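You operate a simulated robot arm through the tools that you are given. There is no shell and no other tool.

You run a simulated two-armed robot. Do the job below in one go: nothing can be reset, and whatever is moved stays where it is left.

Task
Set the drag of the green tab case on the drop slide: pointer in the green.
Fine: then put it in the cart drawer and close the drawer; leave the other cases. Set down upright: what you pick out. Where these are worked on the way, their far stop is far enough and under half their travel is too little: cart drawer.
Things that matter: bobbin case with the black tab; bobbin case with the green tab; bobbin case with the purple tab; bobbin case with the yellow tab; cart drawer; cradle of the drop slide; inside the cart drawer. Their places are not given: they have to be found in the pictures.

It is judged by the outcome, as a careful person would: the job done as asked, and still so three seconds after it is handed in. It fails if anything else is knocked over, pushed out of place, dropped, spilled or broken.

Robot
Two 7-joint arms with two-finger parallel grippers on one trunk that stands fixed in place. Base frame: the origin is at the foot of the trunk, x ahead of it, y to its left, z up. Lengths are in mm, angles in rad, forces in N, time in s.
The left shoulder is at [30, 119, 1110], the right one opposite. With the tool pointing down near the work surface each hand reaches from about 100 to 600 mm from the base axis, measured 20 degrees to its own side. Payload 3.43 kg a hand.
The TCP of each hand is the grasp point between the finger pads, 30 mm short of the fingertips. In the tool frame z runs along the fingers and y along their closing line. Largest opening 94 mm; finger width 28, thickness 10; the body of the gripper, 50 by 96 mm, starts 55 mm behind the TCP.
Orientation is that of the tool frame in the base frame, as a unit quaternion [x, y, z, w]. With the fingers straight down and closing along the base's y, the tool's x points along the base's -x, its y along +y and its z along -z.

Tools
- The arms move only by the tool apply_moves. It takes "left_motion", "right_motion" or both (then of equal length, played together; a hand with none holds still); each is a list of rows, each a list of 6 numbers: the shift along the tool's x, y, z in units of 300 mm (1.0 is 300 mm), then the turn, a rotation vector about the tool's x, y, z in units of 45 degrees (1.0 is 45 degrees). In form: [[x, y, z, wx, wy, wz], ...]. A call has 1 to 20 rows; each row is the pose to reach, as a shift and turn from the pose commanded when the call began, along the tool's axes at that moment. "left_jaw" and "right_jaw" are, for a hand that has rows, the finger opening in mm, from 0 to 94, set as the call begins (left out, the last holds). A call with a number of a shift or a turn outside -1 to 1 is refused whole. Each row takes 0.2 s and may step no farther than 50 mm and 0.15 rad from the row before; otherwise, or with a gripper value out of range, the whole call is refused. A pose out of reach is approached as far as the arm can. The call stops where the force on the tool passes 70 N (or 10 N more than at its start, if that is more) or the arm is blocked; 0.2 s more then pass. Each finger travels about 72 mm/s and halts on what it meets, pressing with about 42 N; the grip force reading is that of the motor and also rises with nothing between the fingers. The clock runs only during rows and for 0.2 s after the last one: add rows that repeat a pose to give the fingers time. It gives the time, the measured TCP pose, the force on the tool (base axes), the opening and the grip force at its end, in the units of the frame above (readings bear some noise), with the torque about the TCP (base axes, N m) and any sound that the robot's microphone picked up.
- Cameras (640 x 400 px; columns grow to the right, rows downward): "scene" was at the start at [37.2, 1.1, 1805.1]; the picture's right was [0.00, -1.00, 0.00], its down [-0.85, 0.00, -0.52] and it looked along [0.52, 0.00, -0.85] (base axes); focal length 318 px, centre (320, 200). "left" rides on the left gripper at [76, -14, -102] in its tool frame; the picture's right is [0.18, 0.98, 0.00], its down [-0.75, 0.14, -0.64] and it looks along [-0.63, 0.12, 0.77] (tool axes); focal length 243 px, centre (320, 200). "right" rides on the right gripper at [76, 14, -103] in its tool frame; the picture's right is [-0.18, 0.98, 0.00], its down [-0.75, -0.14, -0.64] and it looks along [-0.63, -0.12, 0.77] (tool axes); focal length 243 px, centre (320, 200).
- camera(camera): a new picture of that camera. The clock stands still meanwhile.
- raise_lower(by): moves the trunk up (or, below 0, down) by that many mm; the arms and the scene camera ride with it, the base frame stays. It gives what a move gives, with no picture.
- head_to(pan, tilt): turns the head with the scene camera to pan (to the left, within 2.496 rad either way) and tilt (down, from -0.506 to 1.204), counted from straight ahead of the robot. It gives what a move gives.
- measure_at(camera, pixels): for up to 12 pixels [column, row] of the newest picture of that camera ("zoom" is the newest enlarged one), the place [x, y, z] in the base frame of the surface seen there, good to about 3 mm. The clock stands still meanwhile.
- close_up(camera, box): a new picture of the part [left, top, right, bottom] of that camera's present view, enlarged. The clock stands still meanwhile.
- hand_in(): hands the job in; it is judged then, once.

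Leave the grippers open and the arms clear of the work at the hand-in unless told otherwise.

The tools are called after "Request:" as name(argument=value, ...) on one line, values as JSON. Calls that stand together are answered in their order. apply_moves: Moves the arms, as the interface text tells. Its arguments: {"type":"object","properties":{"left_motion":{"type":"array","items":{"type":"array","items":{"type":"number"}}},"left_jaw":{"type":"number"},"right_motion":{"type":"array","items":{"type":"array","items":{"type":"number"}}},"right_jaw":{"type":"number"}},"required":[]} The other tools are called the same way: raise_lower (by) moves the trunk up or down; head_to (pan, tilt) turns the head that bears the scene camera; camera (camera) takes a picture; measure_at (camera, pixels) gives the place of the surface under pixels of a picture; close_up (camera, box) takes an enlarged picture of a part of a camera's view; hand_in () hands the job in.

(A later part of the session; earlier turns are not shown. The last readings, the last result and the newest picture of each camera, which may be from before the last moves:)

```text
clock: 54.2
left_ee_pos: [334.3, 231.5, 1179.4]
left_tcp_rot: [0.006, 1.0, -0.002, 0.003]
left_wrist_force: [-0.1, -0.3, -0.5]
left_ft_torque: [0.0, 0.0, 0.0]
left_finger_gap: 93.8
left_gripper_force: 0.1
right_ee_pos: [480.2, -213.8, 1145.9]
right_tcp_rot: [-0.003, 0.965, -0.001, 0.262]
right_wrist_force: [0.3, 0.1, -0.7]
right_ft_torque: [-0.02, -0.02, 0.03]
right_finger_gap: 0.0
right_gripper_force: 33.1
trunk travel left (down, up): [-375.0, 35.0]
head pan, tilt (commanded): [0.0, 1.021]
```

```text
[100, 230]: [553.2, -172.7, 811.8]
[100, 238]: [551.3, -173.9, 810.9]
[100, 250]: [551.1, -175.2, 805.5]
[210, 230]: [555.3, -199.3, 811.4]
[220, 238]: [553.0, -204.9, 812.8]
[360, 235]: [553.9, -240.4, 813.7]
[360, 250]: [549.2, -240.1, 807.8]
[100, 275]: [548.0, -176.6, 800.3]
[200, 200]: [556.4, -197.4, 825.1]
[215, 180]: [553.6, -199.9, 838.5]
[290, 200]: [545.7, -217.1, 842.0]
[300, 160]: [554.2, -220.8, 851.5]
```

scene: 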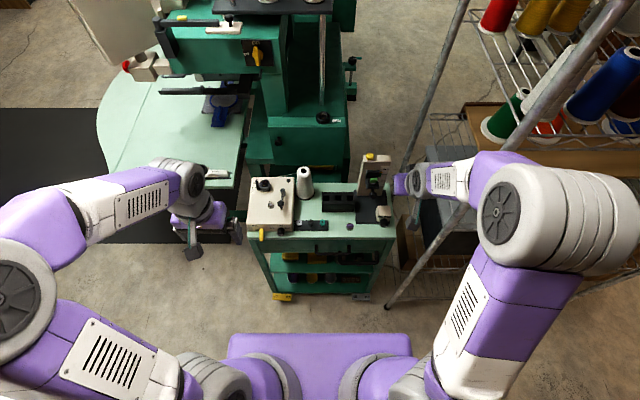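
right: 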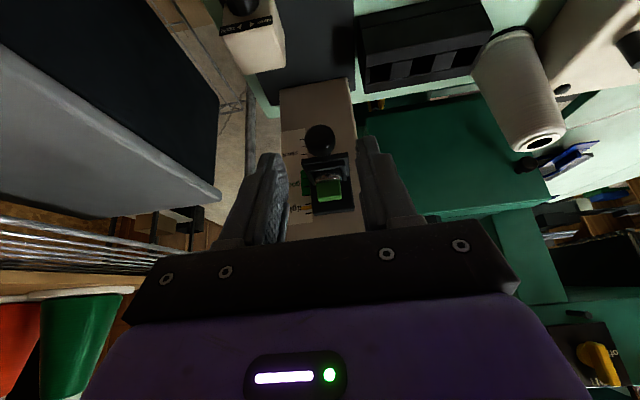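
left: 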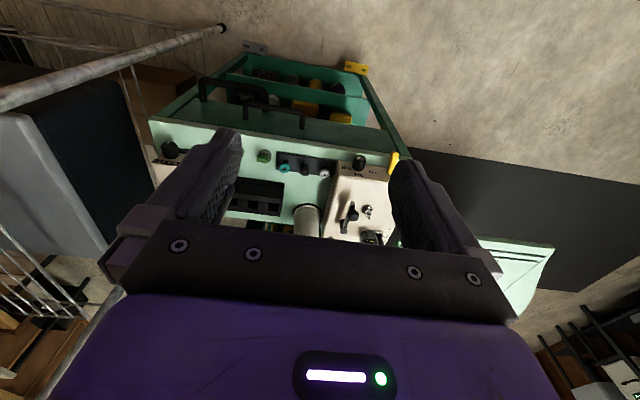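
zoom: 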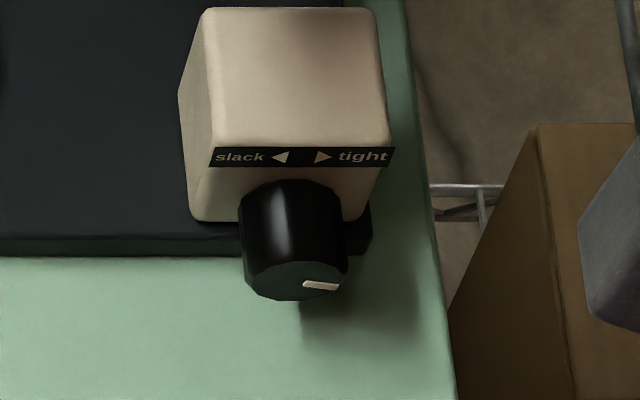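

The base plate edge is at x≈550, so the fingers only met the table before. This time I will pre-roll +20° and turn to −20°, which keeps the fingers clear. First back down to the knob: tilt to 70°.

Request:
apply_moves(right_motion=[[0.065, 0, 0.06, 0, -0.15, 0], [0.13, 0, 0.12, 0, -0.31, 0], [0.2, 0, 0.18, 0, -0.47, 0], [0.26, 0, 0.24, 0, -0.63, 0], [0.32, -0.007, 0.29, 0, -0.79, 0], [0.383, -0.015, 0.337, 0, -0.8889, 0]], right_jaw=44)

Request:
apply_moves(right_motion=[[0.1, 0, 0.042, 0, -0.08, 0], [0.2, 0, 0.084, 0, -0.16, 0], [0.3, 0, 0.127, 0, -0.25, 0], [0.4, 0, 0.17, 0, -0.34, 0], [0.52, 0, 0.2, 0, -0.4444, 0], [0.52, 0, 0.2, 0, -0.4444, 0]])

Request:
camera(camera="scene")

Request:
close_up(camera="right", box=[260, 60, 380, 160])

```text
clock: 55.6
left_ee_pos: [333.1, 230.7, 1178.7]
left_tcp_rot: [0.006, 1.0, -0.001, 0.002]
left_wrist_force: [0.0, -0.1, 0.2]
left_ft_torque: [-0.04, 0.0, 0.01]
left_finger_gap: 94.0
left_gripper_force: 0.2
right_ee_pos: [431.1, -222.5, 998.5]
right_tcp_rot: [-0.004, 0.817, 0.0, 0.577]
right_wrist_force: [0.5, 0.0, 0.0]
right_ft_torque: [0.0, 0.0, 0.03]
right_finger_gap: 44.1
right_gripper_force: 0.0
trunk travel left (down, up): [-375.0, 35.0]
head pan, tilt (commanded): [0.0, 1.021]
```

```text
clock: 57.0
left_ee_pos: [332.6, 230.9, 1179.6]
left_tcp_rot: [0.007, 1.0, -0.002, 0.002]
left_wrist_force: [-0.1, 0.4, 0.8]
left_ft_torque: [0.0, 0.0, -0.01]
left_finger_gap: 94.1
left_gripper_force: 0.0
right_ee_pos: [435.4, -222.6, 832.6]
right_tcp_rot: [-0.004, 0.705, 0.0, 0.709]
right_wrist_force: [0.3, -0.3, -0.2]
right_ft_torque: [0.0, 0.01, 0.0]
right_finger_gap: 44.0
right_gripper_force: 0.0
trunk travel left (down, up): [-375.0, 35.0]
head pan, tilt (commanded): [0.0, 1.021]
```

```text
taken
```

scene: 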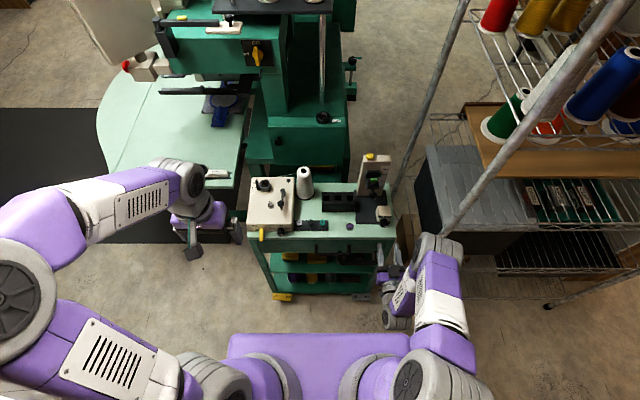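

```text
4.00 times, centred on (320, 110) of right
```

zoom: 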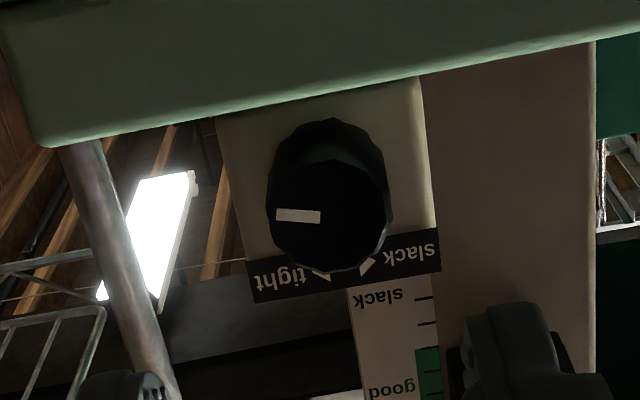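

Request:
measure_at(camera="zoom", pixels=[[272, 205], [276, 190], [384, 200], [380, 190], [330, 215], [328, 262], [330, 175], [330, 125], [283, 215], [316, 217]])

```text
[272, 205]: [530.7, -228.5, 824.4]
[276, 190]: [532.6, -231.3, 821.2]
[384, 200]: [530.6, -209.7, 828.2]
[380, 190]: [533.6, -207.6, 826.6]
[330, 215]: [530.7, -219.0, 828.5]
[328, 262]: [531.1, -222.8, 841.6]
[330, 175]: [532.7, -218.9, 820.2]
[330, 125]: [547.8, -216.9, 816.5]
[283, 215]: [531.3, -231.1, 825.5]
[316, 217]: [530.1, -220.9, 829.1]
```

The knob centre is about (-219.8, 829.5). I roll +20° and advance over the knob.

Request:
apply_moves(right_motion=[[0.006, 0.009, 0, 0, 0, 0.15], [0.006, 0.009, 0, 0, 0, 0.3], [0.006, 0.009, 0.05, 0, 0, 0.4444], [0.006, 0.009, 0.13, 0, 0, 0.4444], [0.006, 0.009, 0.2, 0, 0, 0.4444], [0.006, 0.009, 0.255, 0, 0, 0.4444], [0.006, 0.009, 0.255, 0, 0, 0.4444]])

Request:
close_up(camera="right", box=[220, 80, 420, 220])

Request:
close_up(camera="scene", box=[350, 190, 420, 250])

```text
clock: 58.6
left_ee_pos: [333.3, 231.2, 1178.4]
left_tcp_rot: [0.007, 1.0, -0.002, 0.003]
left_wrist_force: [0.5, -0.3, 0.0]
left_ft_torque: [0.01, 0.01, 0.0]
left_finger_gap: 94.1
left_gripper_force: 0.1
right_ee_pos: [512.7, -221.1, 833.1]
right_tcp_rot: [0.118, 0.695, 0.124, 0.698]
right_wrist_force: [0.0, -0.2, -0.6]
right_ft_torque: [0.01, -0.01, -0.02]
right_finger_gap: 43.9
right_gripper_force: 0.1
trunk travel left (down, up): [-375.0, 35.0]
head pan, tilt (commanded): [0.0, 1.021]
```

```text
2.86 times, centred on (320, 150) of right
```

zoom: 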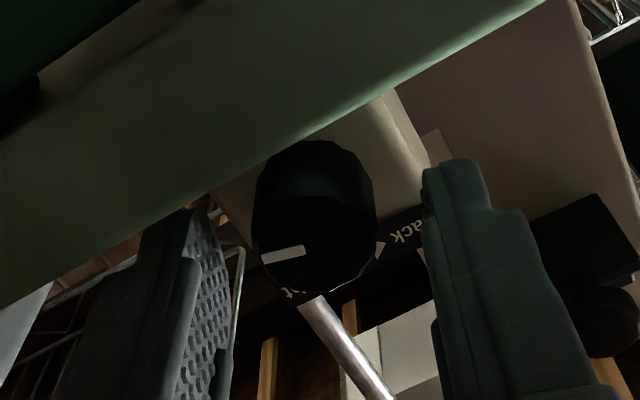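

```text
6.67 times, centred on (385, 220) of scene
```

zoom: 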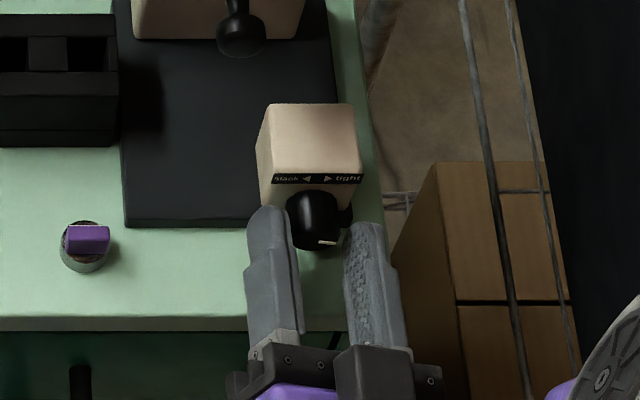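

Slightly high; I lower 2 mm and close on the knob.

Request:
apply_moves(right_motion=[[0.007, 0.001, 0, 0, 0, 0], [0.007, 0.001, 0, 0, 0, 0]])

Request:
apply_moves(right_motion=[[0, 0, 0, 0, 0, 0], [0, 0, 0, 0, 0, 0], [0, 0, 0, 0, 0, 0]], right_jaw=12)

```text
clock: 59.2
left_ee_pos: [333.5, 231.6, 1178.5]
left_tcp_rot: [0.006, 1.0, -0.002, 0.002]
left_wrist_force: [-0.1, 0.4, 0.3]
left_ft_torque: [0.02, -0.01, 0.0]
left_finger_gap: 93.9
left_gripper_force: 0.0
right_ee_pos: [513.7, -218.9, 830.8]
right_tcp_rot: [0.12, 0.695, 0.122, 0.698]
right_wrist_force: [-0.5, 0.2, 0.3]
right_ft_torque: [0.06, 0.04, 0.0]
right_finger_gap: 44.1
right_gripper_force: 0.1
trunk travel left (down, up): [-375.0, 35.0]
head pan, tilt (commanded): [0.0, 1.021]
```

```text
clock: 60.0
left_ee_pos: [334.1, 231.4, 1180.0]
left_tcp_rot: [0.006, 1.0, -0.001, 0.001]
left_wrist_force: [0.3, 0.0, -0.2]
left_ft_torque: [0.0, 0.01, 0.0]
left_finger_gap: 94.2
left_gripper_force: 0.0
right_ee_pos: [512.8, -219.2, 830.1]
right_tcp_rot: [0.12, 0.695, 0.122, 0.698]
right_wrist_force: [1.1, -4.2, -1.1]
right_ft_torque: [-0.02, 0.18, -0.49]
right_finger_gap: 25.9
right_gripper_force: 44.8
trunk travel left (down, up): [-375.0, 35.0]
head pan, tilt (commanded): [0.0, 1.021]
```

Gripped with little side force. I turn 40° toward slack.

Request:
apply_moves(right_motion=[[0, 0, 0, 0, 0, -0.15], [0, 0, 0, 0, 0, -0.3], [0, 0, 0, 0, 0, -0.45], [0, 0, 0, 0, 0, -0.6], [0, 0, 0, 0, 0, -0.75], [0, 0, 0, 0, 0, -0.8889], [0, 0, 0, 0, 0, -0.8889]])

Request:
close_up(camera="scene", box=[350, 190, 420, 250])

Request:
close_up(camera="right", box=[220, 80, 420, 220])

```text
clock: 61.6
left_ee_pos: [334.3, 230.6, 1180.4]
left_tcp_rot: [0.006, 1.0, -0.002, 0.003]
left_wrist_force: [-1.0, 1.0, 0.2]
left_ft_torque: [0.0, -0.02, -0.01]
left_finger_gap: 94.0
left_gripper_force: 0.0
right_ee_pos: [511.7, -220.3, 828.3]
right_tcp_rot: [-0.126, 0.693, -0.124, 0.699]
right_wrist_force: [1.7, -15.8, 3.4]
right_ft_torque: [0.02, -0.25, -0.69]
right_finger_gap: 26.0
right_gripper_force: 45.2
trunk travel left (down, up): [-375.0, 35.0]
head pan, tilt (commanded): [0.0, 1.021]
```

```text
6.67 times, centred on (385, 220) of scene
```

zoom: 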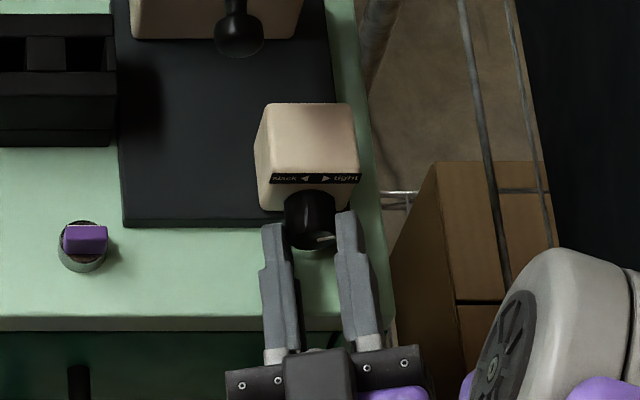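

```text
2.86 times, centred on (320, 150) of right
```

zoom: 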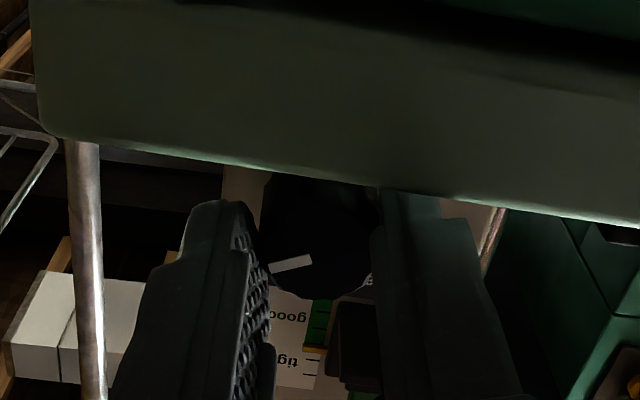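

The knob turned with the hand. I open to 38 and withdraw.

Request:
apply_moves(right_motion=[[0, 0, 0, 0, 0, 0], [0, 0, 0, 0, 0, 0]], right_jaw=38)

Request:
apply_moves(right_motion=[[0, 0, -0.04, 0, 0, 0], [0, 0, -0.12, 0, 0, 0], [0, 0, -0.2, 0, 0, 0.1], [0, 0, -0.25, 0, 0, 0.28], [0, 0, -0.25, 0, 0, 0.4444], [0, 0, -0.25, 0, 0, 0.4444]])

Request:
close_up(camera="right", box=[260, 60, 380, 160])

Request:
close_up(camera="scene", box=[355, 150, 405, 230])

```text
clock: 62.2
left_ee_pos: [334.2, 231.3, 1179.9]
left_tcp_rot: [0.006, 1.0, -0.002, 0.002]
left_wrist_force: [0.6, 0.9, -0.4]
left_ft_torque: [0.0, 0.0, 0.0]
left_finger_gap: 93.9
left_gripper_force: 0.1
right_ee_pos: [512.6, -217.2, 829.8]
right_tcp_rot: [-0.126, 0.694, -0.122, 0.698]
right_wrist_force: [-0.2, -0.4, 0.8]
right_ft_torque: [0.0, 0.0, -0.01]
right_finger_gap: 38.3
right_gripper_force: 0.1
trunk travel left (down, up): [-375.0, 35.0]
head pan, tilt (commanded): [0.0, 1.021]
```

```text
clock: 63.6
left_ee_pos: [334.3, 231.9, 1178.7]
left_tcp_rot: [0.006, 1.0, -0.003, 0.002]
left_wrist_force: [0.8, 0.4, -0.1]
left_ft_torque: [0.01, 0.03, -0.04]
left_finger_gap: 94.2
left_gripper_force: 0.0
right_ee_pos: [435.4, -219.4, 829.4]
right_tcp_rot: [-0.003, 0.706, 0.001, 0.709]
right_wrist_force: [0.9, -0.7, -0.7]
right_ft_torque: [-0.01, 0.02, 0.01]
right_finger_gap: 37.9
right_gripper_force: 0.1
trunk travel left (down, up): [-375.0, 35.0]
head pan, tilt (commanded): [0.0, 1.021]
```

```text
4.00 times, centred on (320, 110) of right
```

zoom: 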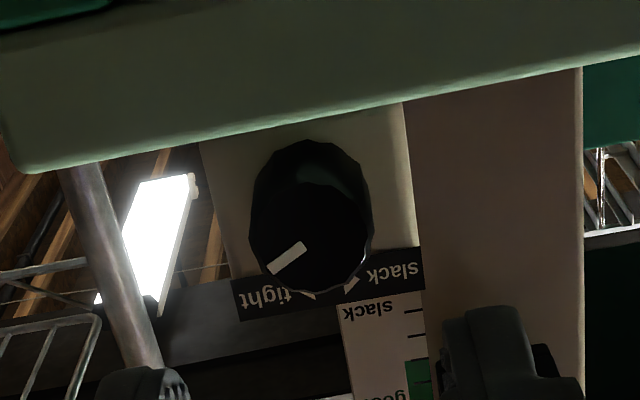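

```text
5.00 times, centred on (380, 190) of scene
```

zoom: 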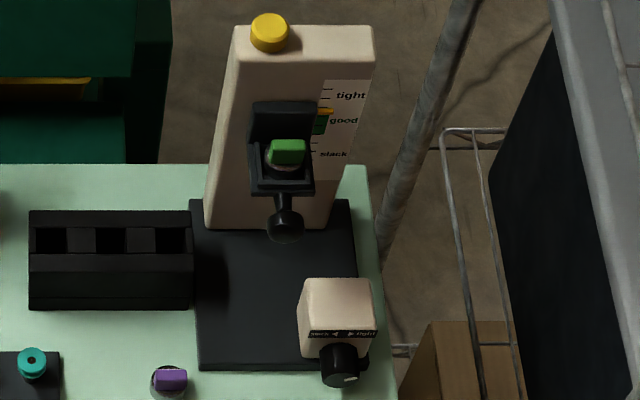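

The marker moved to about 2 o'clock. Now I return to the handle: up and back to a tilt of about 45°.

Request:
apply_moves(right_motion=[[-0.1, 0, 0, 0, 0.1, 0], [-0.2, 0, 0, 0, 0.28, 0], [-0.35, 0, 0, 0, 0.46, 0], [-0.5, 0, 0, 0, 0.64, 0], [-0.62, 0.03, 0, 0, 0.82, 0], [-0.7, 0.06, 0, 0, 1.0, 0], [-0.7, 0.06, 0, 0, 1.0, 0]], right_jaw=44)

Request:
close_up(camera="scene", box=[355, 160, 395, 200])

```text
clock: 65.2
left_ee_pos: [334.0, 230.9, 1177.0]
left_tcp_rot: [0.006, 1.0, -0.002, 0.002]
left_wrist_force: [-0.2, 0.0, -0.7]
left_ft_torque: [0.03, 0.02, -0.03]
left_finger_gap: 94.1
left_gripper_force: 0.1
right_ee_pos: [436.0, -199.9, 1037.0]
right_tcp_rot: [-0.004, 0.923, -0.001, 0.384]
right_wrist_force: [-0.6, -0.6, -0.1]
right_ft_torque: [-0.01, -0.02, 0.04]
right_finger_gap: 44.0
right_gripper_force: 0.0
trunk travel left (down, up): [-375.0, 35.0]
head pan, tilt (commanded): [0.0, 1.021]
```

```text
10.00 times, centred on (375, 180) of scene
```

zoom: 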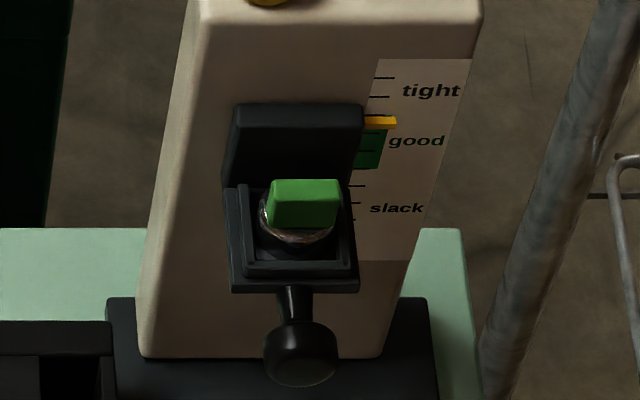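

Request:
measure_at(camera="zoom", pixels=[[302, 325], [302, 345], [302, 365], [302, 382], [272, 355], [332, 355], [293, 300], [380, 122]])

```text
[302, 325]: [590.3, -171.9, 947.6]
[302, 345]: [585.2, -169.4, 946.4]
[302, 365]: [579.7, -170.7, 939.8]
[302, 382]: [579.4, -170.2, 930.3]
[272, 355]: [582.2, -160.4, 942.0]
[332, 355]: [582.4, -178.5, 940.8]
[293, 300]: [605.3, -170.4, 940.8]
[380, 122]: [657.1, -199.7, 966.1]
```

The handle centre is now about (586, -170.5, 938). I go to the pre-grasp and then straddle it.

Request:
apply_moves(right_motion=[[-0.04, 0.025, 0.09, 0, 0.09, 0], [-0.08, 0.05, 0.18, 0, 0.18, 0], [-0.12, 0.075, 0.26, 0, 0.26, 0], [-0.1687, 0.098, 0.3446, 0, 0.338, 0], [-0.1687, 0.098, 0.3446, 0, 0.338, 0]])

Request:
close_up(camera="right", box=[240, 80, 400, 220])

```text
clock: 66.4
left_ee_pos: [332.5, 230.8, 1178.8]
left_tcp_rot: [0.006, 1.0, -0.002, 0.002]
left_wrist_force: [0.0, -1.0, 0.8]
left_ft_torque: [-0.02, -0.02, 0.01]
left_finger_gap: 93.8
left_gripper_force: 0.0
right_ee_pos: [544.7, -171.3, 1000.7]
right_tcp_rot: [-0.004, 0.966, -0.001, 0.259]
right_wrist_force: [-0.1, -0.8, 0.2]
right_ft_torque: [-0.03, -0.02, -0.02]
right_finger_gap: 44.1
right_gripper_force: 0.0
trunk travel left (down, up): [-375.0, 35.0]
head pan, tilt (commanded): [0.0, 1.021]
```

```text
2.86 times, centred on (320, 150) of right
```

zoom: 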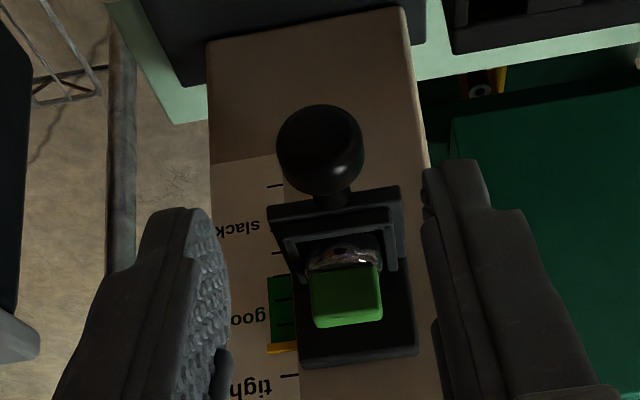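

Aligned with the handle. I move down around it, close, and then lift to the top stop.

Request:
apply_moves(right_motion=[[-0.018, 0, 0.05, 0, 0, 0], [-0.018, 0, 0.1, 0, 0, 0], [-0.018, 0, 0.15, 0, 0, 0], [-0.018, 0, 0.199, 0, 0, 0], [-0.018, 0, 0.199, 0, 0, 0]])

Request:
apply_moves(right_motion=[[0, 0, 0, 0, 0, 0], [0, 0, 0, 0, 0, 0], [0, 0, 0, 0, 0, 0]], right_jaw=10)

Request:
apply_moves(right_motion=[[-0.0067, 0, -0.0116, 0, 0, 0], [-0.0133, 0, -0.0231, 0, 0, 0], [-0.02, 0, -0.0346, 0, 0, 0], [-0.0267, 0, -0.0462, 0, 0, 0], [-0.0333, 0, -0.0577, 0, 0, 0]])

Request:
close_up(camera="scene", box=[355, 150, 395, 200])

```text
clock: 67.6
left_ee_pos: [333.5, 231.1, 1178.9]
left_tcp_rot: [0.006, 1.0, -0.002, 0.002]
left_wrist_force: [-0.6, -0.9, -0.1]
left_ft_torque: [0.01, -0.02, 0.0]
left_finger_gap: 94.2
left_gripper_force: 0.0
right_ee_pos: [579.2, -169.9, 951.1]
right_tcp_rot: [-0.003, 0.965, -0.002, 0.261]
right_wrist_force: [0.1, -0.1, -0.2]
right_ft_torque: [-0.01, -0.01, 0.0]
right_finger_gap: 43.9
right_gripper_force: 0.1
trunk travel left (down, up): [-375.0, 35.0]
head pan, tilt (commanded): [0.0, 1.021]
```

```text
clock: 68.4
left_ee_pos: [333.2, 230.3, 1178.6]
left_tcp_rot: [0.006, 1.0, -0.003, 0.001]
left_wrist_force: [0.4, -0.7, 0.6]
left_ft_torque: [0.01, -0.01, 0.02]
left_finger_gap: 94.0
left_gripper_force: 0.1
right_ee_pos: [579.5, -171.8, 952.4]
right_tcp_rot: [-0.002, 0.966, -0.002, 0.26]
right_wrist_force: [0.3, -7.0, -0.8]
right_ft_torque: [-0.15, -0.01, -0.11]
right_finger_gap: 22.9
right_gripper_force: 45.3
trunk travel left (down, up): [-375.0, 35.0]
head pan, tilt (commanded): [0.0, 1.021]
```

```text
clock: 69.6
left_ee_pos: [333.8, 231.3, 1178.6]
left_tcp_rot: [0.006, 1.0, -0.001, 0.002]
left_wrist_force: [0.2, 0.3, 0.0]
left_ft_torque: [-0.01, -0.04, -0.01]
left_finger_gap: 94.0
left_gripper_force: 0.0
right_ee_pos: [578.1, -172.2, 971.7]
right_tcp_rot: [-0.003, 0.966, -0.002, 0.259]
right_wrist_force: [2.6, -12.0, -0.5]
right_ft_torque: [-0.22, -0.35, -0.2]
right_finger_gap: 22.6
right_gripper_force: 44.9
trunk travel left (down, up): [-375.0, 35.0]
head pan, tilt (commanded): [0.0, 1.021]
```

```text
8.00 times, centred on (375, 175) of scene
```

zoom: 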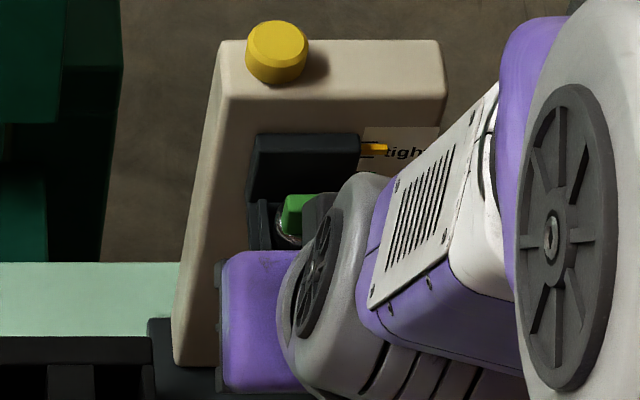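

Nearly at the top. I lift 4 mm more to the stop, come back 2 mm, and release.

Request:
apply_moves(right_motion=[[-0.0033, 0, -0.0058, 0, 0, 0], [-0.0067, 0, -0.0115, 0, 0, 0], [-0.0067, 0, -0.0115, 0, 0, 0], [-0.0033, 0, -0.0058, 0, 0, 0]])

Request:
apply_moves(right_motion=[[0, 0, 0, 0, 0, 0], [0, 0, 0, 0, 0, 0], [0, 0, 0, 0, 0, 0]], right_jaw=44)

Request:
close_up(camera="scene", box=[355, 150, 395, 200])

```text
clock: 70.6
left_ee_pos: [335.5, 231.3, 1179.9]
left_tcp_rot: [0.007, 1.0, -0.001, 0.002]
left_wrist_force: [0.1, 0.2, -0.6]
left_ft_torque: [0.02, 0.0, 0.02]
left_finger_gap: 93.9
left_gripper_force: 0.0
right_ee_pos: [578.2, -171.0, 972.4]
right_tcp_rot: [-0.003, 0.966, -0.001, 0.258]
right_wrist_force: [1.2, -13.1, -10.4]
right_ft_torque: [-0.29, 1.23, -0.21]
right_finger_gap: 22.8
right_gripper_force: 45.2
trunk travel left (down, up): [-375.0, 35.0]
head pan, tilt (commanded): [0.0, 1.021]
```

```text
clock: 71.4
left_ee_pos: [333.9, 232.7, 1178.8]
left_tcp_rot: [0.006, 1.0, -0.003, 0.003]
left_wrist_force: [0.0, -0.7, 0.6]
left_ft_torque: [0.0, 0.01, 0.0]
left_finger_gap: 94.1
left_gripper_force: 0.1
right_ee_pos: [579.5, -168.4, 975.0]
right_tcp_rot: [-0.003, 0.966, -0.001, 0.26]
right_wrist_force: [-0.5, 0.3, -0.1]
right_ft_torque: [0.01, -0.01, 0.0]
right_finger_gap: 44.0
right_gripper_force: 0.1
trunk travel left (down, up): [-375.0, 35.0]
head pan, tilt (commanded): [0.0, 1.021]
```

```text
8.00 times, centred on (375, 175) of scene
```

zoom: 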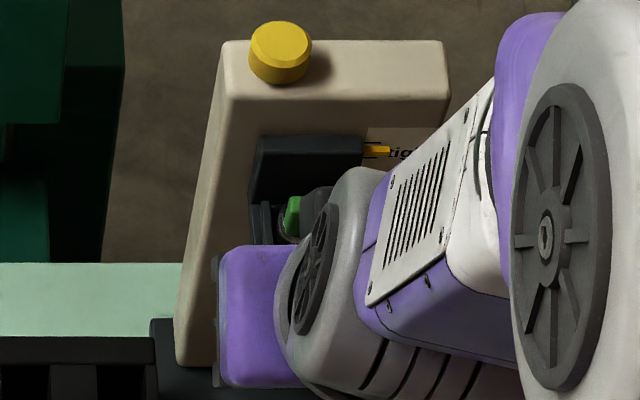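

Latched at the start mark again. I withdraw and go press the button.

Request:
apply_moves(right_motion=[[0, 0, -0.07, 0, 0, 0], [0, 0, -0.2, 0, 0, 0], [-0.13, 0.02, -0.26, 0, 0, 0], [-0.2675, 0.038, -0.327, 0, 0, 0]])

Request:
apply_moves(right_motion=[[-0.05, 0, 0.06, 0, 0, 0], [-0.1, 0, 0.13, 0, 0, 0], [-0.1585, 0, 0.2, 0, 0, 0], [-0.1585, 0, 0.2, 0, 0, 0]], right_jaw=0)

Request:
apply_moves(right_motion=[[0.0067, 0, 0.0116, 0, 0, 0], [0.0133, 0, 0.0231, 0, 0, 0], [0.02, 0, 0.0346, 0, 0, 0], [0.0267, 0, 0.0462, 0, 0, 0], [0.0275, 0, 0.0476, 0, 0, 0]])

Request:
close_up(camera="scene", box=[355, 150, 395, 200])

```text
clock: 72.4
left_ee_pos: [333.0, 231.8, 1180.5]
left_tcp_rot: [0.006, 1.0, -0.003, 0.002]
left_wrist_force: [0.3, -0.2, -0.2]
left_ft_torque: [0.02, -0.04, -0.02]
left_finger_gap: 94.2
left_gripper_force: 0.0
right_ee_pos: [598.9, -158.3, 1098.7]
right_tcp_rot: [-0.003, 0.966, -0.001, 0.259]
right_wrist_force: [-0.4, 0.4, -0.8]
right_ft_torque: [-0.01, -0.01, 0.01]
right_finger_gap: 44.0
right_gripper_force: 0.0
trunk travel left (down, up): [-375.0, 35.0]
head pan, tilt (commanded): [0.0, 1.021]
```

```text
clock: 73.4
left_ee_pos: [333.2, 231.5, 1180.4]
left_tcp_rot: [0.006, 1.0, -0.002, 0.002]
left_wrist_force: [-0.4, 0.2, -1.0]
left_ft_torque: [-0.01, 0.04, 0.03]
left_finger_gap: 94.1
left_gripper_force: 0.0
right_ee_pos: [668.6, -159.8, 1071.2]
right_tcp_rot: [-0.004, 0.966, -0.002, 0.26]
right_wrist_force: [0.5, 0.5, -0.9]
right_ft_torque: [-0.04, -0.01, -0.03]
right_finger_gap: 0.1
right_gripper_force: 33.0
trunk travel left (down, up): [-375.0, 35.0]
head pan, tilt (commanded): [0.0, 1.021]
```

```text
clock: 74.6
left_ee_pos: [333.3, 231.6, 1180.4]
left_tcp_rot: [0.006, 1.0, -0.001, 0.003]
left_wrist_force: [0.3, -0.2, 0.3]
left_ft_torque: [-0.02, 0.0, -0.01]
left_finger_gap: 93.9
left_gripper_force: 0.0
right_ee_pos: [671.1, -157.8, 1055.8]
right_tcp_rot: [-0.004, 0.965, -0.002, 0.261]
right_wrist_force: [-0.3, -2.0, 6.7]
right_ft_torque: [-0.05, 0.02, 0.03]
right_finger_gap: 0.2
right_gripper_force: 32.9
trunk travel left (down, up): [-375.0, 35.0]
head pan, tilt (commanded): [0.0, 1.021]
heard: click
```

```text
8.00 times, centred on (375, 175) of scene
```

zoom: 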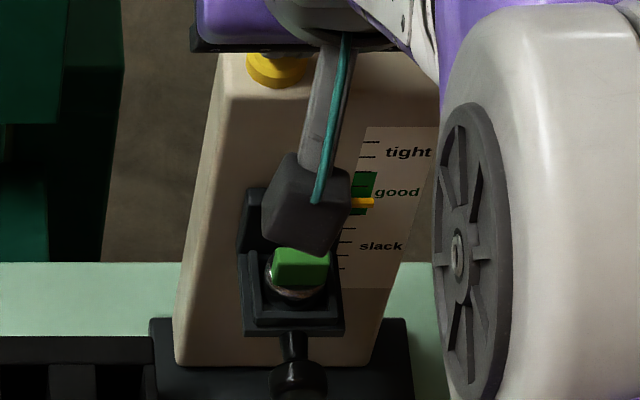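

The pointer is now inside the green. I lift off and measure exactly.

Request:
apply_moves(right_motion=[[-0.01, 0, -0.0173, 0, 0, 0], [-0.03, 0, -0.05, 0, 0, 0], [-0.03, 0, -0.15, 0, 0, 0], [0.05, -0.05, -0.25, 0, 0, 0], [0.15, -0.08, -0.34, 0, 0, 0], [0.25, -0.12, -0.43, 0, 0, 0]])

Request:
close_up(camera="scene", box=[372, 162, 392, 182])

```text
clock: 76.0
left_ee_pos: [332.3, 231.5, 1180.2]
left_tcp_rot: [0.007, 1.0, -0.002, 0.002]
left_wrist_force: [-1.6, -0.2, 0.3]
left_ft_torque: [0.0, 0.0, 0.03]
left_finger_gap: 93.8
left_gripper_force: 0.1
right_ee_pos: [540.1, -195.8, 1127.1]
right_tcp_rot: [-0.003, 0.966, -0.002, 0.259]
right_wrist_force: [-0.9, 0.3, 0.2]
right_ft_torque: [0.02, -0.01, 0.01]
right_finger_gap: 0.0
right_gripper_force: 32.5
trunk travel left (down, up): [-375.0, 35.0]
head pan, tilt (commanded): [0.0, 1.021]
```

```text
16.00 times, centred on (382, 172) of scene
```

zoom: 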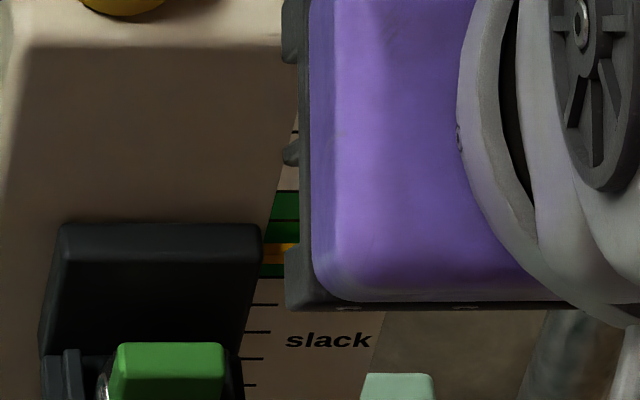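

Request:
measure_at(camera="zoom", pixels=[[275, 250], [280, 253], [272, 254], [280, 200], [278, 230], [272, 270]])

```text
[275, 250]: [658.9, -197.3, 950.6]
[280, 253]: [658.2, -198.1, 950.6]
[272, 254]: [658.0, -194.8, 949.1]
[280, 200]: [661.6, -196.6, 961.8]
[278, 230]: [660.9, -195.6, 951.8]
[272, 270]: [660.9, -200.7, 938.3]
```

The pointer reads z≈950.5, right in the middle of the green (966–937): the drag is set. Next I open the drawer with the left hand. First I move the left hand toward the drawer and yaw it 45° (of 90°).

Request:
apply_moves(left_motion=[[-0.03, -0.07, 0.1, 0, 0, 0.17], [-0.07, -0.14, 0.2, 0, 0, 0.34], [-0.11, -0.21, 0.3, 0, 0, 0.51], [-0.14, -0.28, 0.4, 0, 0, 0.68], [-0.17, -0.35, 0.5, 0, 0, 0.85], [-0.2, -0.4, 0.58, 0, 0, 1.0], [-0.2, -0.4, 0.58, 0, 0, 1.0]], left_jaw=44)

Request:
camera(camera="scene")

Request:
camera(camera="left")

```text
clock: 77.6
left_ee_pos: [393.3, 110.7, 1006.0]
left_tcp_rot: [0.39, 0.921, -0.001, 0.004]
left_wrist_force: [-0.4, 0.4, 0.3]
left_ft_torque: [-0.01, -0.02, 0.02]
left_finger_gap: 43.9
left_gripper_force: 0.0
right_ee_pos: [541.4, -193.9, 1126.6]
right_tcp_rot: [-0.003, 0.966, -0.001, 0.259]
right_wrist_force: [-1.3, 0.3, 0.4]
right_ft_torque: [-0.01, 0.02, 0.0]
right_finger_gap: 0.2
right_gripper_force: 33.2
trunk travel left (down, up): [-375.0, 35.0]
head pan, tilt (commanded): [0.0, 1.021]
```

```text
taken
```

scene: 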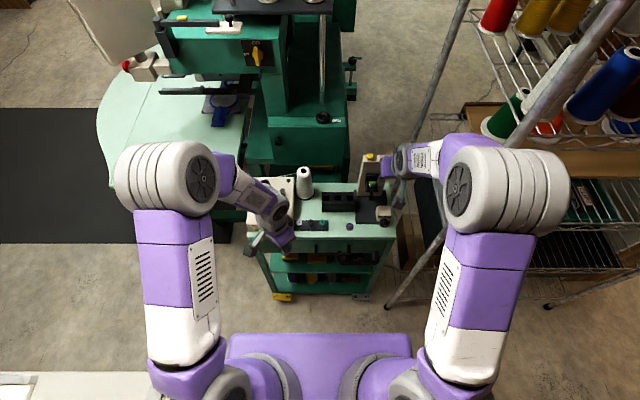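

```text
taken
```

left: 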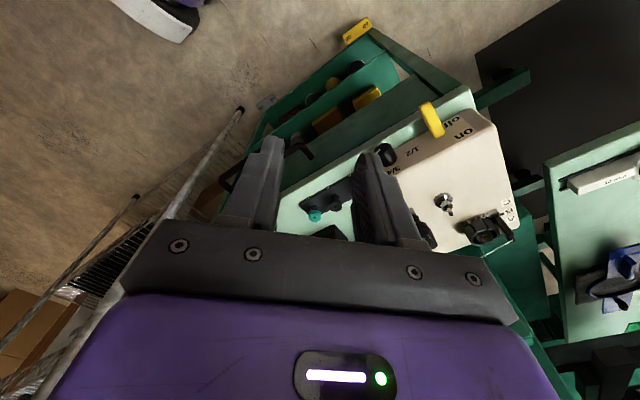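

Yaw is working as planned. I continue to (440, -47, 850) with the full 90° yaw, in front of the handle.

Request:
apply_moves(left_motion=[[-0.08, -0.04, 0.08, 0, 0, 0.17], [-0.16, -0.08, 0.16, 0, 0, 0.34], [-0.24, -0.125, 0.25, 0, 0, 0.51], [-0.32, -0.17, 0.34, 0, 0, 0.68], [-0.4, -0.21, 0.43, 0, 0, 0.85], [-0.486, -0.254, 0.52, 0, 0, 1.0], [-0.486, -0.254, 0.52, 0, 0, 1.0]])

Request:
camera(camera="scene")

Request:
camera(camera="left")

```text
clock: 79.2
left_ee_pos: [438.5, -48.3, 850.9]
left_tcp_rot: [0.712, 0.702, 0.0, 0.003]
left_wrist_force: [-0.1, 0.6, -0.4]
left_ft_torque: [0.0, 0.01, 0.01]
left_finger_gap: 44.2
left_gripper_force: 0.0
right_ee_pos: [541.5, -194.8, 1127.9]
right_tcp_rot: [-0.003, 0.966, -0.002, 0.259]
right_wrist_force: [0.3, 0.4, -1.0]
right_ft_torque: [-0.02, -0.01, 0.02]
right_finger_gap: 0.1
right_gripper_force: 33.7
trunk travel left (down, up): [-375.0, 35.0]
head pan, tilt (commanded): [0.0, 1.021]
```

```text
taken
```

scene: 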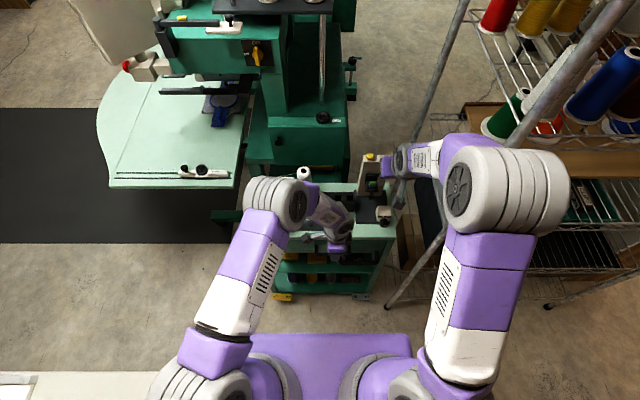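

```text
taken
```

left: 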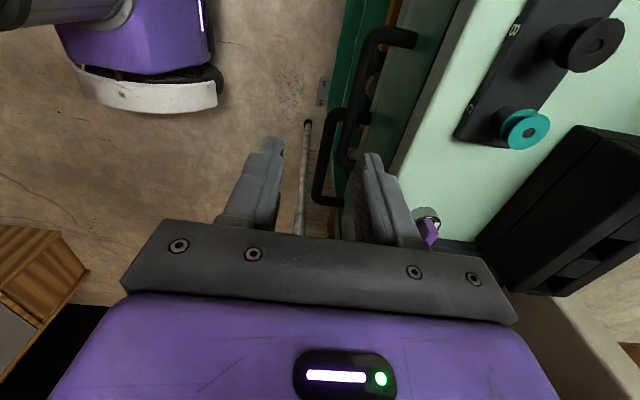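

Both handles are visible: handle 1 at (365-415, 28-165). I enlarge and measure its bar.

Request:
close_up(camera="left", box=[280, 10, 480, 210])

Request:
measure_at(camera="left", pixels=[[373, 60], [366, 85], [355, 120], [350, 145], [400, 38], [340, 110], [320, 170], [400, 80], [390, 110], [420, 130], [362, 150]])

```text
2.00 times, centred on (380, 110) of left
```

zoom: 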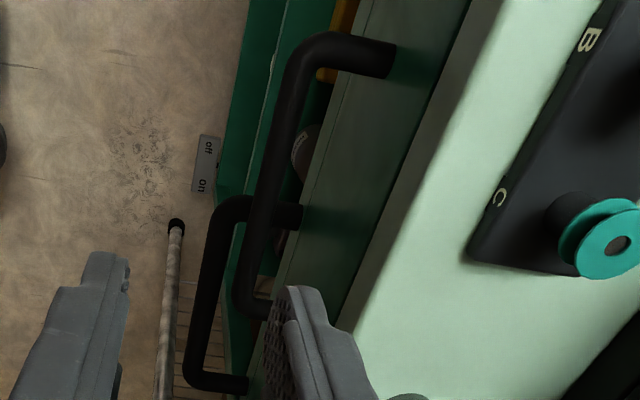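

```text
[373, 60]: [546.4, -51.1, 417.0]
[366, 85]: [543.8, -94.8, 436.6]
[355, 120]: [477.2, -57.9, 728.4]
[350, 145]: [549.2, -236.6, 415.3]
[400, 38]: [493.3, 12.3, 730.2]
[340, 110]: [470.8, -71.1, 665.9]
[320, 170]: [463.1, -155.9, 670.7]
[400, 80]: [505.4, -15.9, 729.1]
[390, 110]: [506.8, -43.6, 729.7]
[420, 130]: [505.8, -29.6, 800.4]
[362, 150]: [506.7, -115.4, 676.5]
```

Request:
measure_at(camera="zoom", pixels=[[292, 90], [278, 130], [265, 170], [255, 210], [247, 250], [340, 48], [385, 60], [300, 215], [330, 200], [350, 100], [310, 170], [215, 250]])

```text
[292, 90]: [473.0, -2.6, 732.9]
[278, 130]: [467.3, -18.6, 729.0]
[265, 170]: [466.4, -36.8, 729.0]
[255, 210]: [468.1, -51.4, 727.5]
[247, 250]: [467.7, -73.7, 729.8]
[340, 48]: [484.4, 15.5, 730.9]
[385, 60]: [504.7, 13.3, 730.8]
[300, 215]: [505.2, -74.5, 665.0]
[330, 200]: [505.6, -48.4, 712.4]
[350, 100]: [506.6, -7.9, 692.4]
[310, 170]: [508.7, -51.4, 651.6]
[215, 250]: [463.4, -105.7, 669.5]
```

Handle 1's bar is at x≈469, z≈728. I open the jaws to 36 and descend around the bar to TCP (469, -58, 754), keeping the palm just above the table edge.

Request:
apply_moves(left_motion=[[-0.033, 0.05, 0, 0, 0, 0], [-0.033, 0.1017, 0.03, 0, 0, 0], [-0.033, 0.1017, 0.12, 0, 0, 0], [-0.033, 0.1017, 0.2, 0, 0, 0], [-0.033, 0.1017, 0.26, 0, 0, 0], [-0.033, 0.1017, 0.26, 0, 0, 0]], left_jaw=36)

Request:
camera(camera="left")

Request:
close_up(camera="left", box=[220, 60, 420, 220])

```text
clock: 80.3
left_ee_pos: [477.7, -59.1, 799.9]
left_tcp_rot: [0.709, 0.706, 0.006, 0.007]
left_wrist_force: [-16.1, 9.9, 38.3]
left_ft_torque: [0.6, -0.91, 0.46]
left_finger_gap: 27.7
left_gripper_force: 0.0
right_ee_pos: [539.7, -193.9, 1128.8]
right_tcp_rot: [-0.004, 0.965, -0.001, 0.261]
right_wrist_force: [1.6, -0.5, -0.9]
right_ft_torque: [0.03, 0.01, 0.02]
right_finger_gap: 0.1
right_gripper_force: 33.1
trunk travel left (down, up): [-375.0, 35.0]
head pan, tilt (commanded): [0.0, 1.021]
stopped in row 5 (left hand): the force on the tool passed its limit at 86 N (the readings are from after the stop); the commanded pose is now the measured one
```

```text
taken
```

left: 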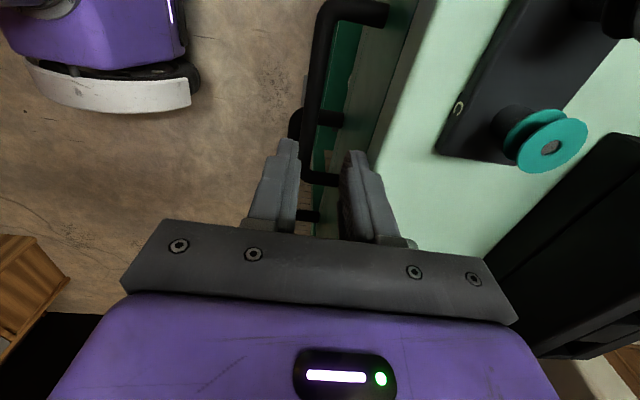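

```text
2.50 times, centred on (320, 140) of left
```

zoom: 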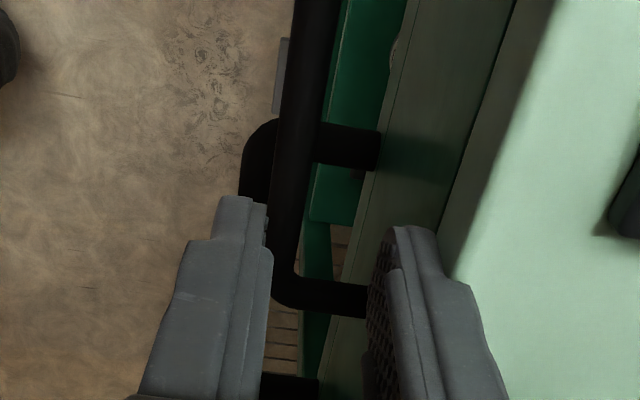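

The rear finger met the table edge (86 N, stopped). I back straight up and re-examine.

Request:
apply_moves(left_motion=[[0, -0.01, -0.03, 0, 0, 0], [0, -0.01, -0.1, 0, 0, 0], [0, -0.01, -0.2, 0, 0, 0], [0, -0.01, -0.2, 0, 0, 0]])

Request:
camera(camera="left")

Request:
camera(camera="scene")

Request:
close_up(camera="scene", box=[290, 200, 390, 270])

```text
clock: 81.3
left_ee_pos: [475.8, -59.7, 856.6]
left_tcp_rot: [0.71, 0.704, 0.006, 0.007]
left_wrist_force: [0.7, -0.7, -0.2]
left_ft_torque: [0.01, -0.02, 0.02]
left_finger_gap: 36.1
left_gripper_force: 0.1
right_ee_pos: [542.2, -194.4, 1127.2]
right_tcp_rot: [-0.004, 0.966, -0.002, 0.259]
right_wrist_force: [0.8, 0.5, 0.7]
right_ft_torque: [-0.05, 0.01, -0.03]
right_finger_gap: 0.1
right_gripper_force: 33.0
trunk travel left (down, up): [-375.0, 35.0]
head pan, tilt (commanded): [0.0, 1.021]
```

```text
taken
```

left: 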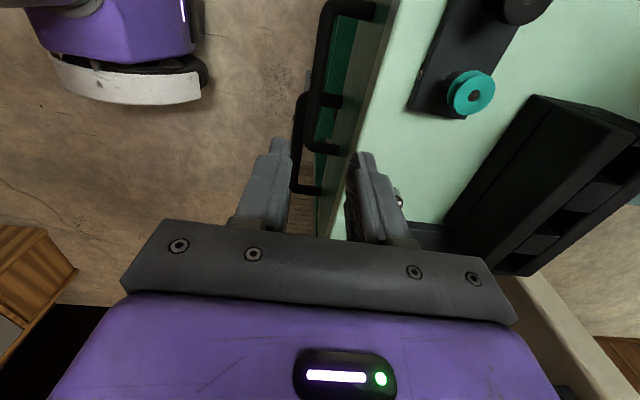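

```text
taken
```

scene: 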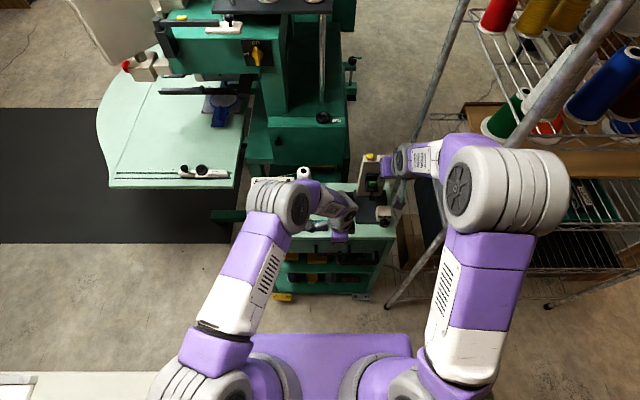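

```text
5.71 times, centred on (340, 235) of scene
```

zoom: 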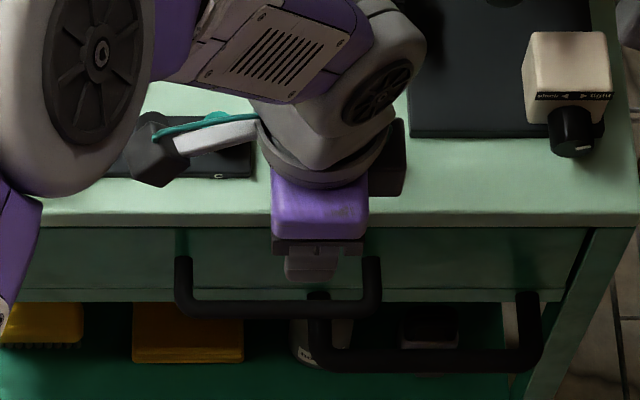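

Free again at x≈476. I re-position to x=468, close the jaws to 25 (bar is ~12 thick) and check the actual position in free space before descending again.

Request:
apply_moves(left_motion=[[0, -0.013, -0.01, 0, 0, 0], [0, -0.026, -0.02, 0, 0, 0], [0, -0.026, -0.02, 0, 0, 0], [0, -0.026, -0.02, 0, 0, 0]], left_jaw=25)

Request:
close_up(camera="left", box=[240, 80, 420, 220])

```text
clock: 82.3
left_ee_pos: [465.7, -61.1, 862.1]
left_tcp_rot: [0.711, 0.704, 0.004, 0.008]
left_wrist_force: [0.5, -0.4, -0.6]
left_ft_torque: [0.01, 0.0, -0.01]
left_finger_gap: 25.2
left_gripper_force: 0.2
right_ee_pos: [541.4, -194.6, 1127.3]
right_tcp_rot: [-0.003, 0.966, -0.002, 0.259]
right_wrist_force: [-0.7, 0.1, 0.5]
right_ft_torque: [-0.01, 0.01, -0.01]
right_finger_gap: 0.0
right_gripper_force: 33.5
trunk travel left (down, up): [-375.0, 35.0]
head pan, tilt (commanded): [0.0, 1.021]
```

```text
2.86 times, centred on (330, 150) of left
```

zoom: 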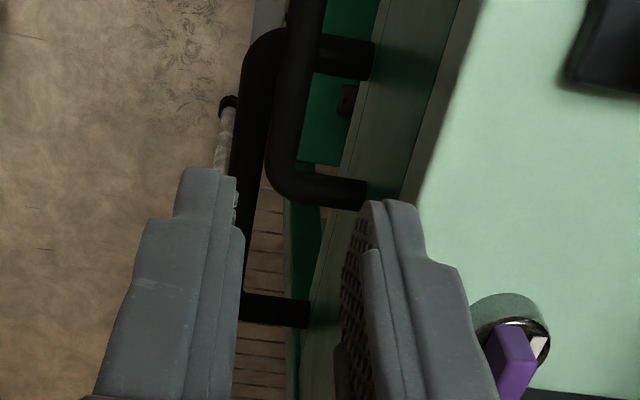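

The fingers thicken above their tips, which explains the contact; with 25 mm opening they clear the edge. I descend to z≈790 and check.

Request:
apply_moves(left_motion=[[0, 0.006, 0.08, 0, 0, 0], [0, 0.006, 0.16, 0, 0, 0], [0, 0.006, 0.22, 0, 0, 0], [0, 0.006, 0.24, 0, 0, 0]])

Request:
close_up(camera="left", box=[240, 80, 420, 220])

```text
clock: 83.3
left_ee_pos: [468.8, -60.3, 790.2]
left_tcp_rot: [0.709, 0.705, 0.004, 0.008]
left_wrist_force: [0.8, -0.6, 0.5]
left_ft_torque: [-0.03, 0.02, 0.01]
left_finger_gap: 25.1
left_gripper_force: 0.1
right_ee_pos: [541.9, -194.8, 1127.9]
right_tcp_rot: [-0.004, 0.966, -0.002, 0.26]
right_wrist_force: [-0.2, 0.3, 0.3]
right_ft_torque: [-0.01, -0.02, 0.0]
right_finger_gap: 0.1
right_gripper_force: 33.1
trunk travel left (down, up): [-375.0, 35.0]
head pan, tilt (commanded): [0.0, 1.021]
```

```text
2.86 times, centred on (330, 150) of left
```

zoom: 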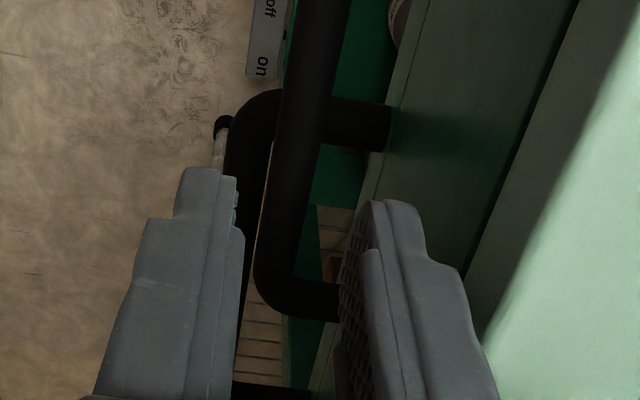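

No contact, bar between the fingers. I go down the remaining 34 mm.

Request:
apply_moves(left_motion=[[0, 0, 0.04, 0, 0, 0], [0, 0, 0.08, 0, 0, 0], [0, 0, 0.115, 0, 0, 0], [0, 0, 0.115, 0, 0, 0]])

Request:
close_up(camera="left", box=[240, 80, 420, 220])

Request:
close_up(camera="scene", box=[290, 200, 390, 270])

```text
clock: 84.3
left_ee_pos: [469.8, -60.0, 755.0]
left_tcp_rot: [0.71, 0.704, 0.005, 0.008]
left_wrist_force: [1.1, 0.2, 0.4]
left_ft_torque: [-0.02, -0.04, 0.0]
left_finger_gap: 24.9
left_gripper_force: 0.0
right_ee_pos: [543.1, -194.6, 1127.7]
right_tcp_rot: [-0.004, 0.966, -0.002, 0.259]
right_wrist_force: [0.0, -0.3, 1.0]
right_ft_torque: [0.0, -0.01, 0.0]
right_finger_gap: 0.0
right_gripper_force: 34.1
trunk travel left (down, up): [-375.0, 35.0]
head pan, tilt (commanded): [0.0, 1.021]
```

```text
2.86 times, centred on (330, 150) of left
```

zoom: 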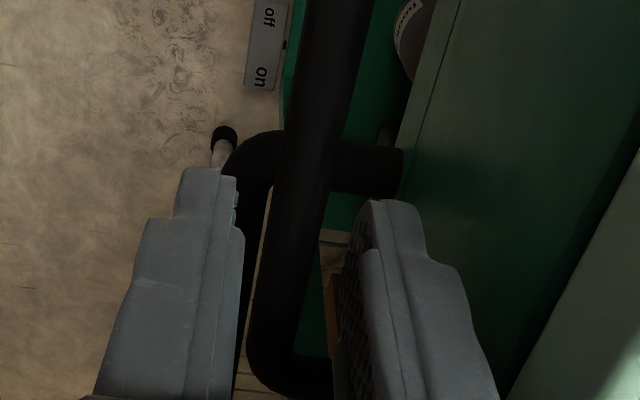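

```text
5.71 times, centred on (340, 235) of scene
```

zoom: 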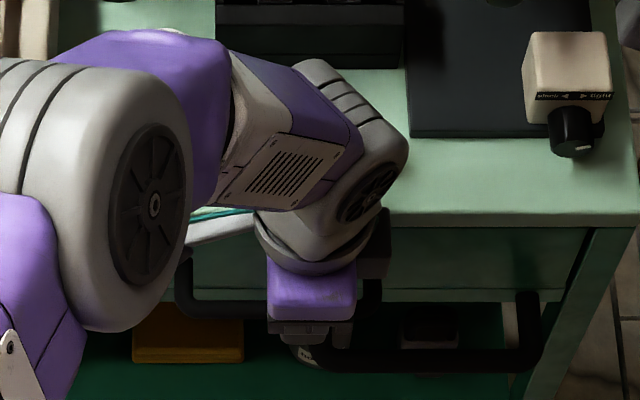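

The bar is between the fingers. I close the left jaws on it.

Request:
apply_moves(left_motion=[[0, 0, 0, 0, 0, 0], [0, 0, 0, 0, 0, 0], [0, 0, 0, 0, 0, 0]], left_jaw=4)

```text
clock: 85.1
left_ee_pos: [470.8, -60.7, 757.6]
left_tcp_rot: [0.709, 0.705, 0.004, 0.008]
left_wrist_force: [4.2, 0.5, -0.5]
left_ft_torque: [0.09, -0.08, 1.47]
left_finger_gap: 11.3
left_gripper_force: 44.9
right_ee_pos: [542.2, -196.1, 1128.0]
right_tcp_rot: [-0.003, 0.966, -0.002, 0.259]
right_wrist_force: [-0.8, 0.3, -0.7]
right_ft_torque: [0.03, -0.01, 0.03]
right_finger_gap: 0.0
right_gripper_force: 32.9
trunk travel left (down, up): [-375.0, 35.0]
head pan, tilt (commanded): [0.0, 1.021]
```

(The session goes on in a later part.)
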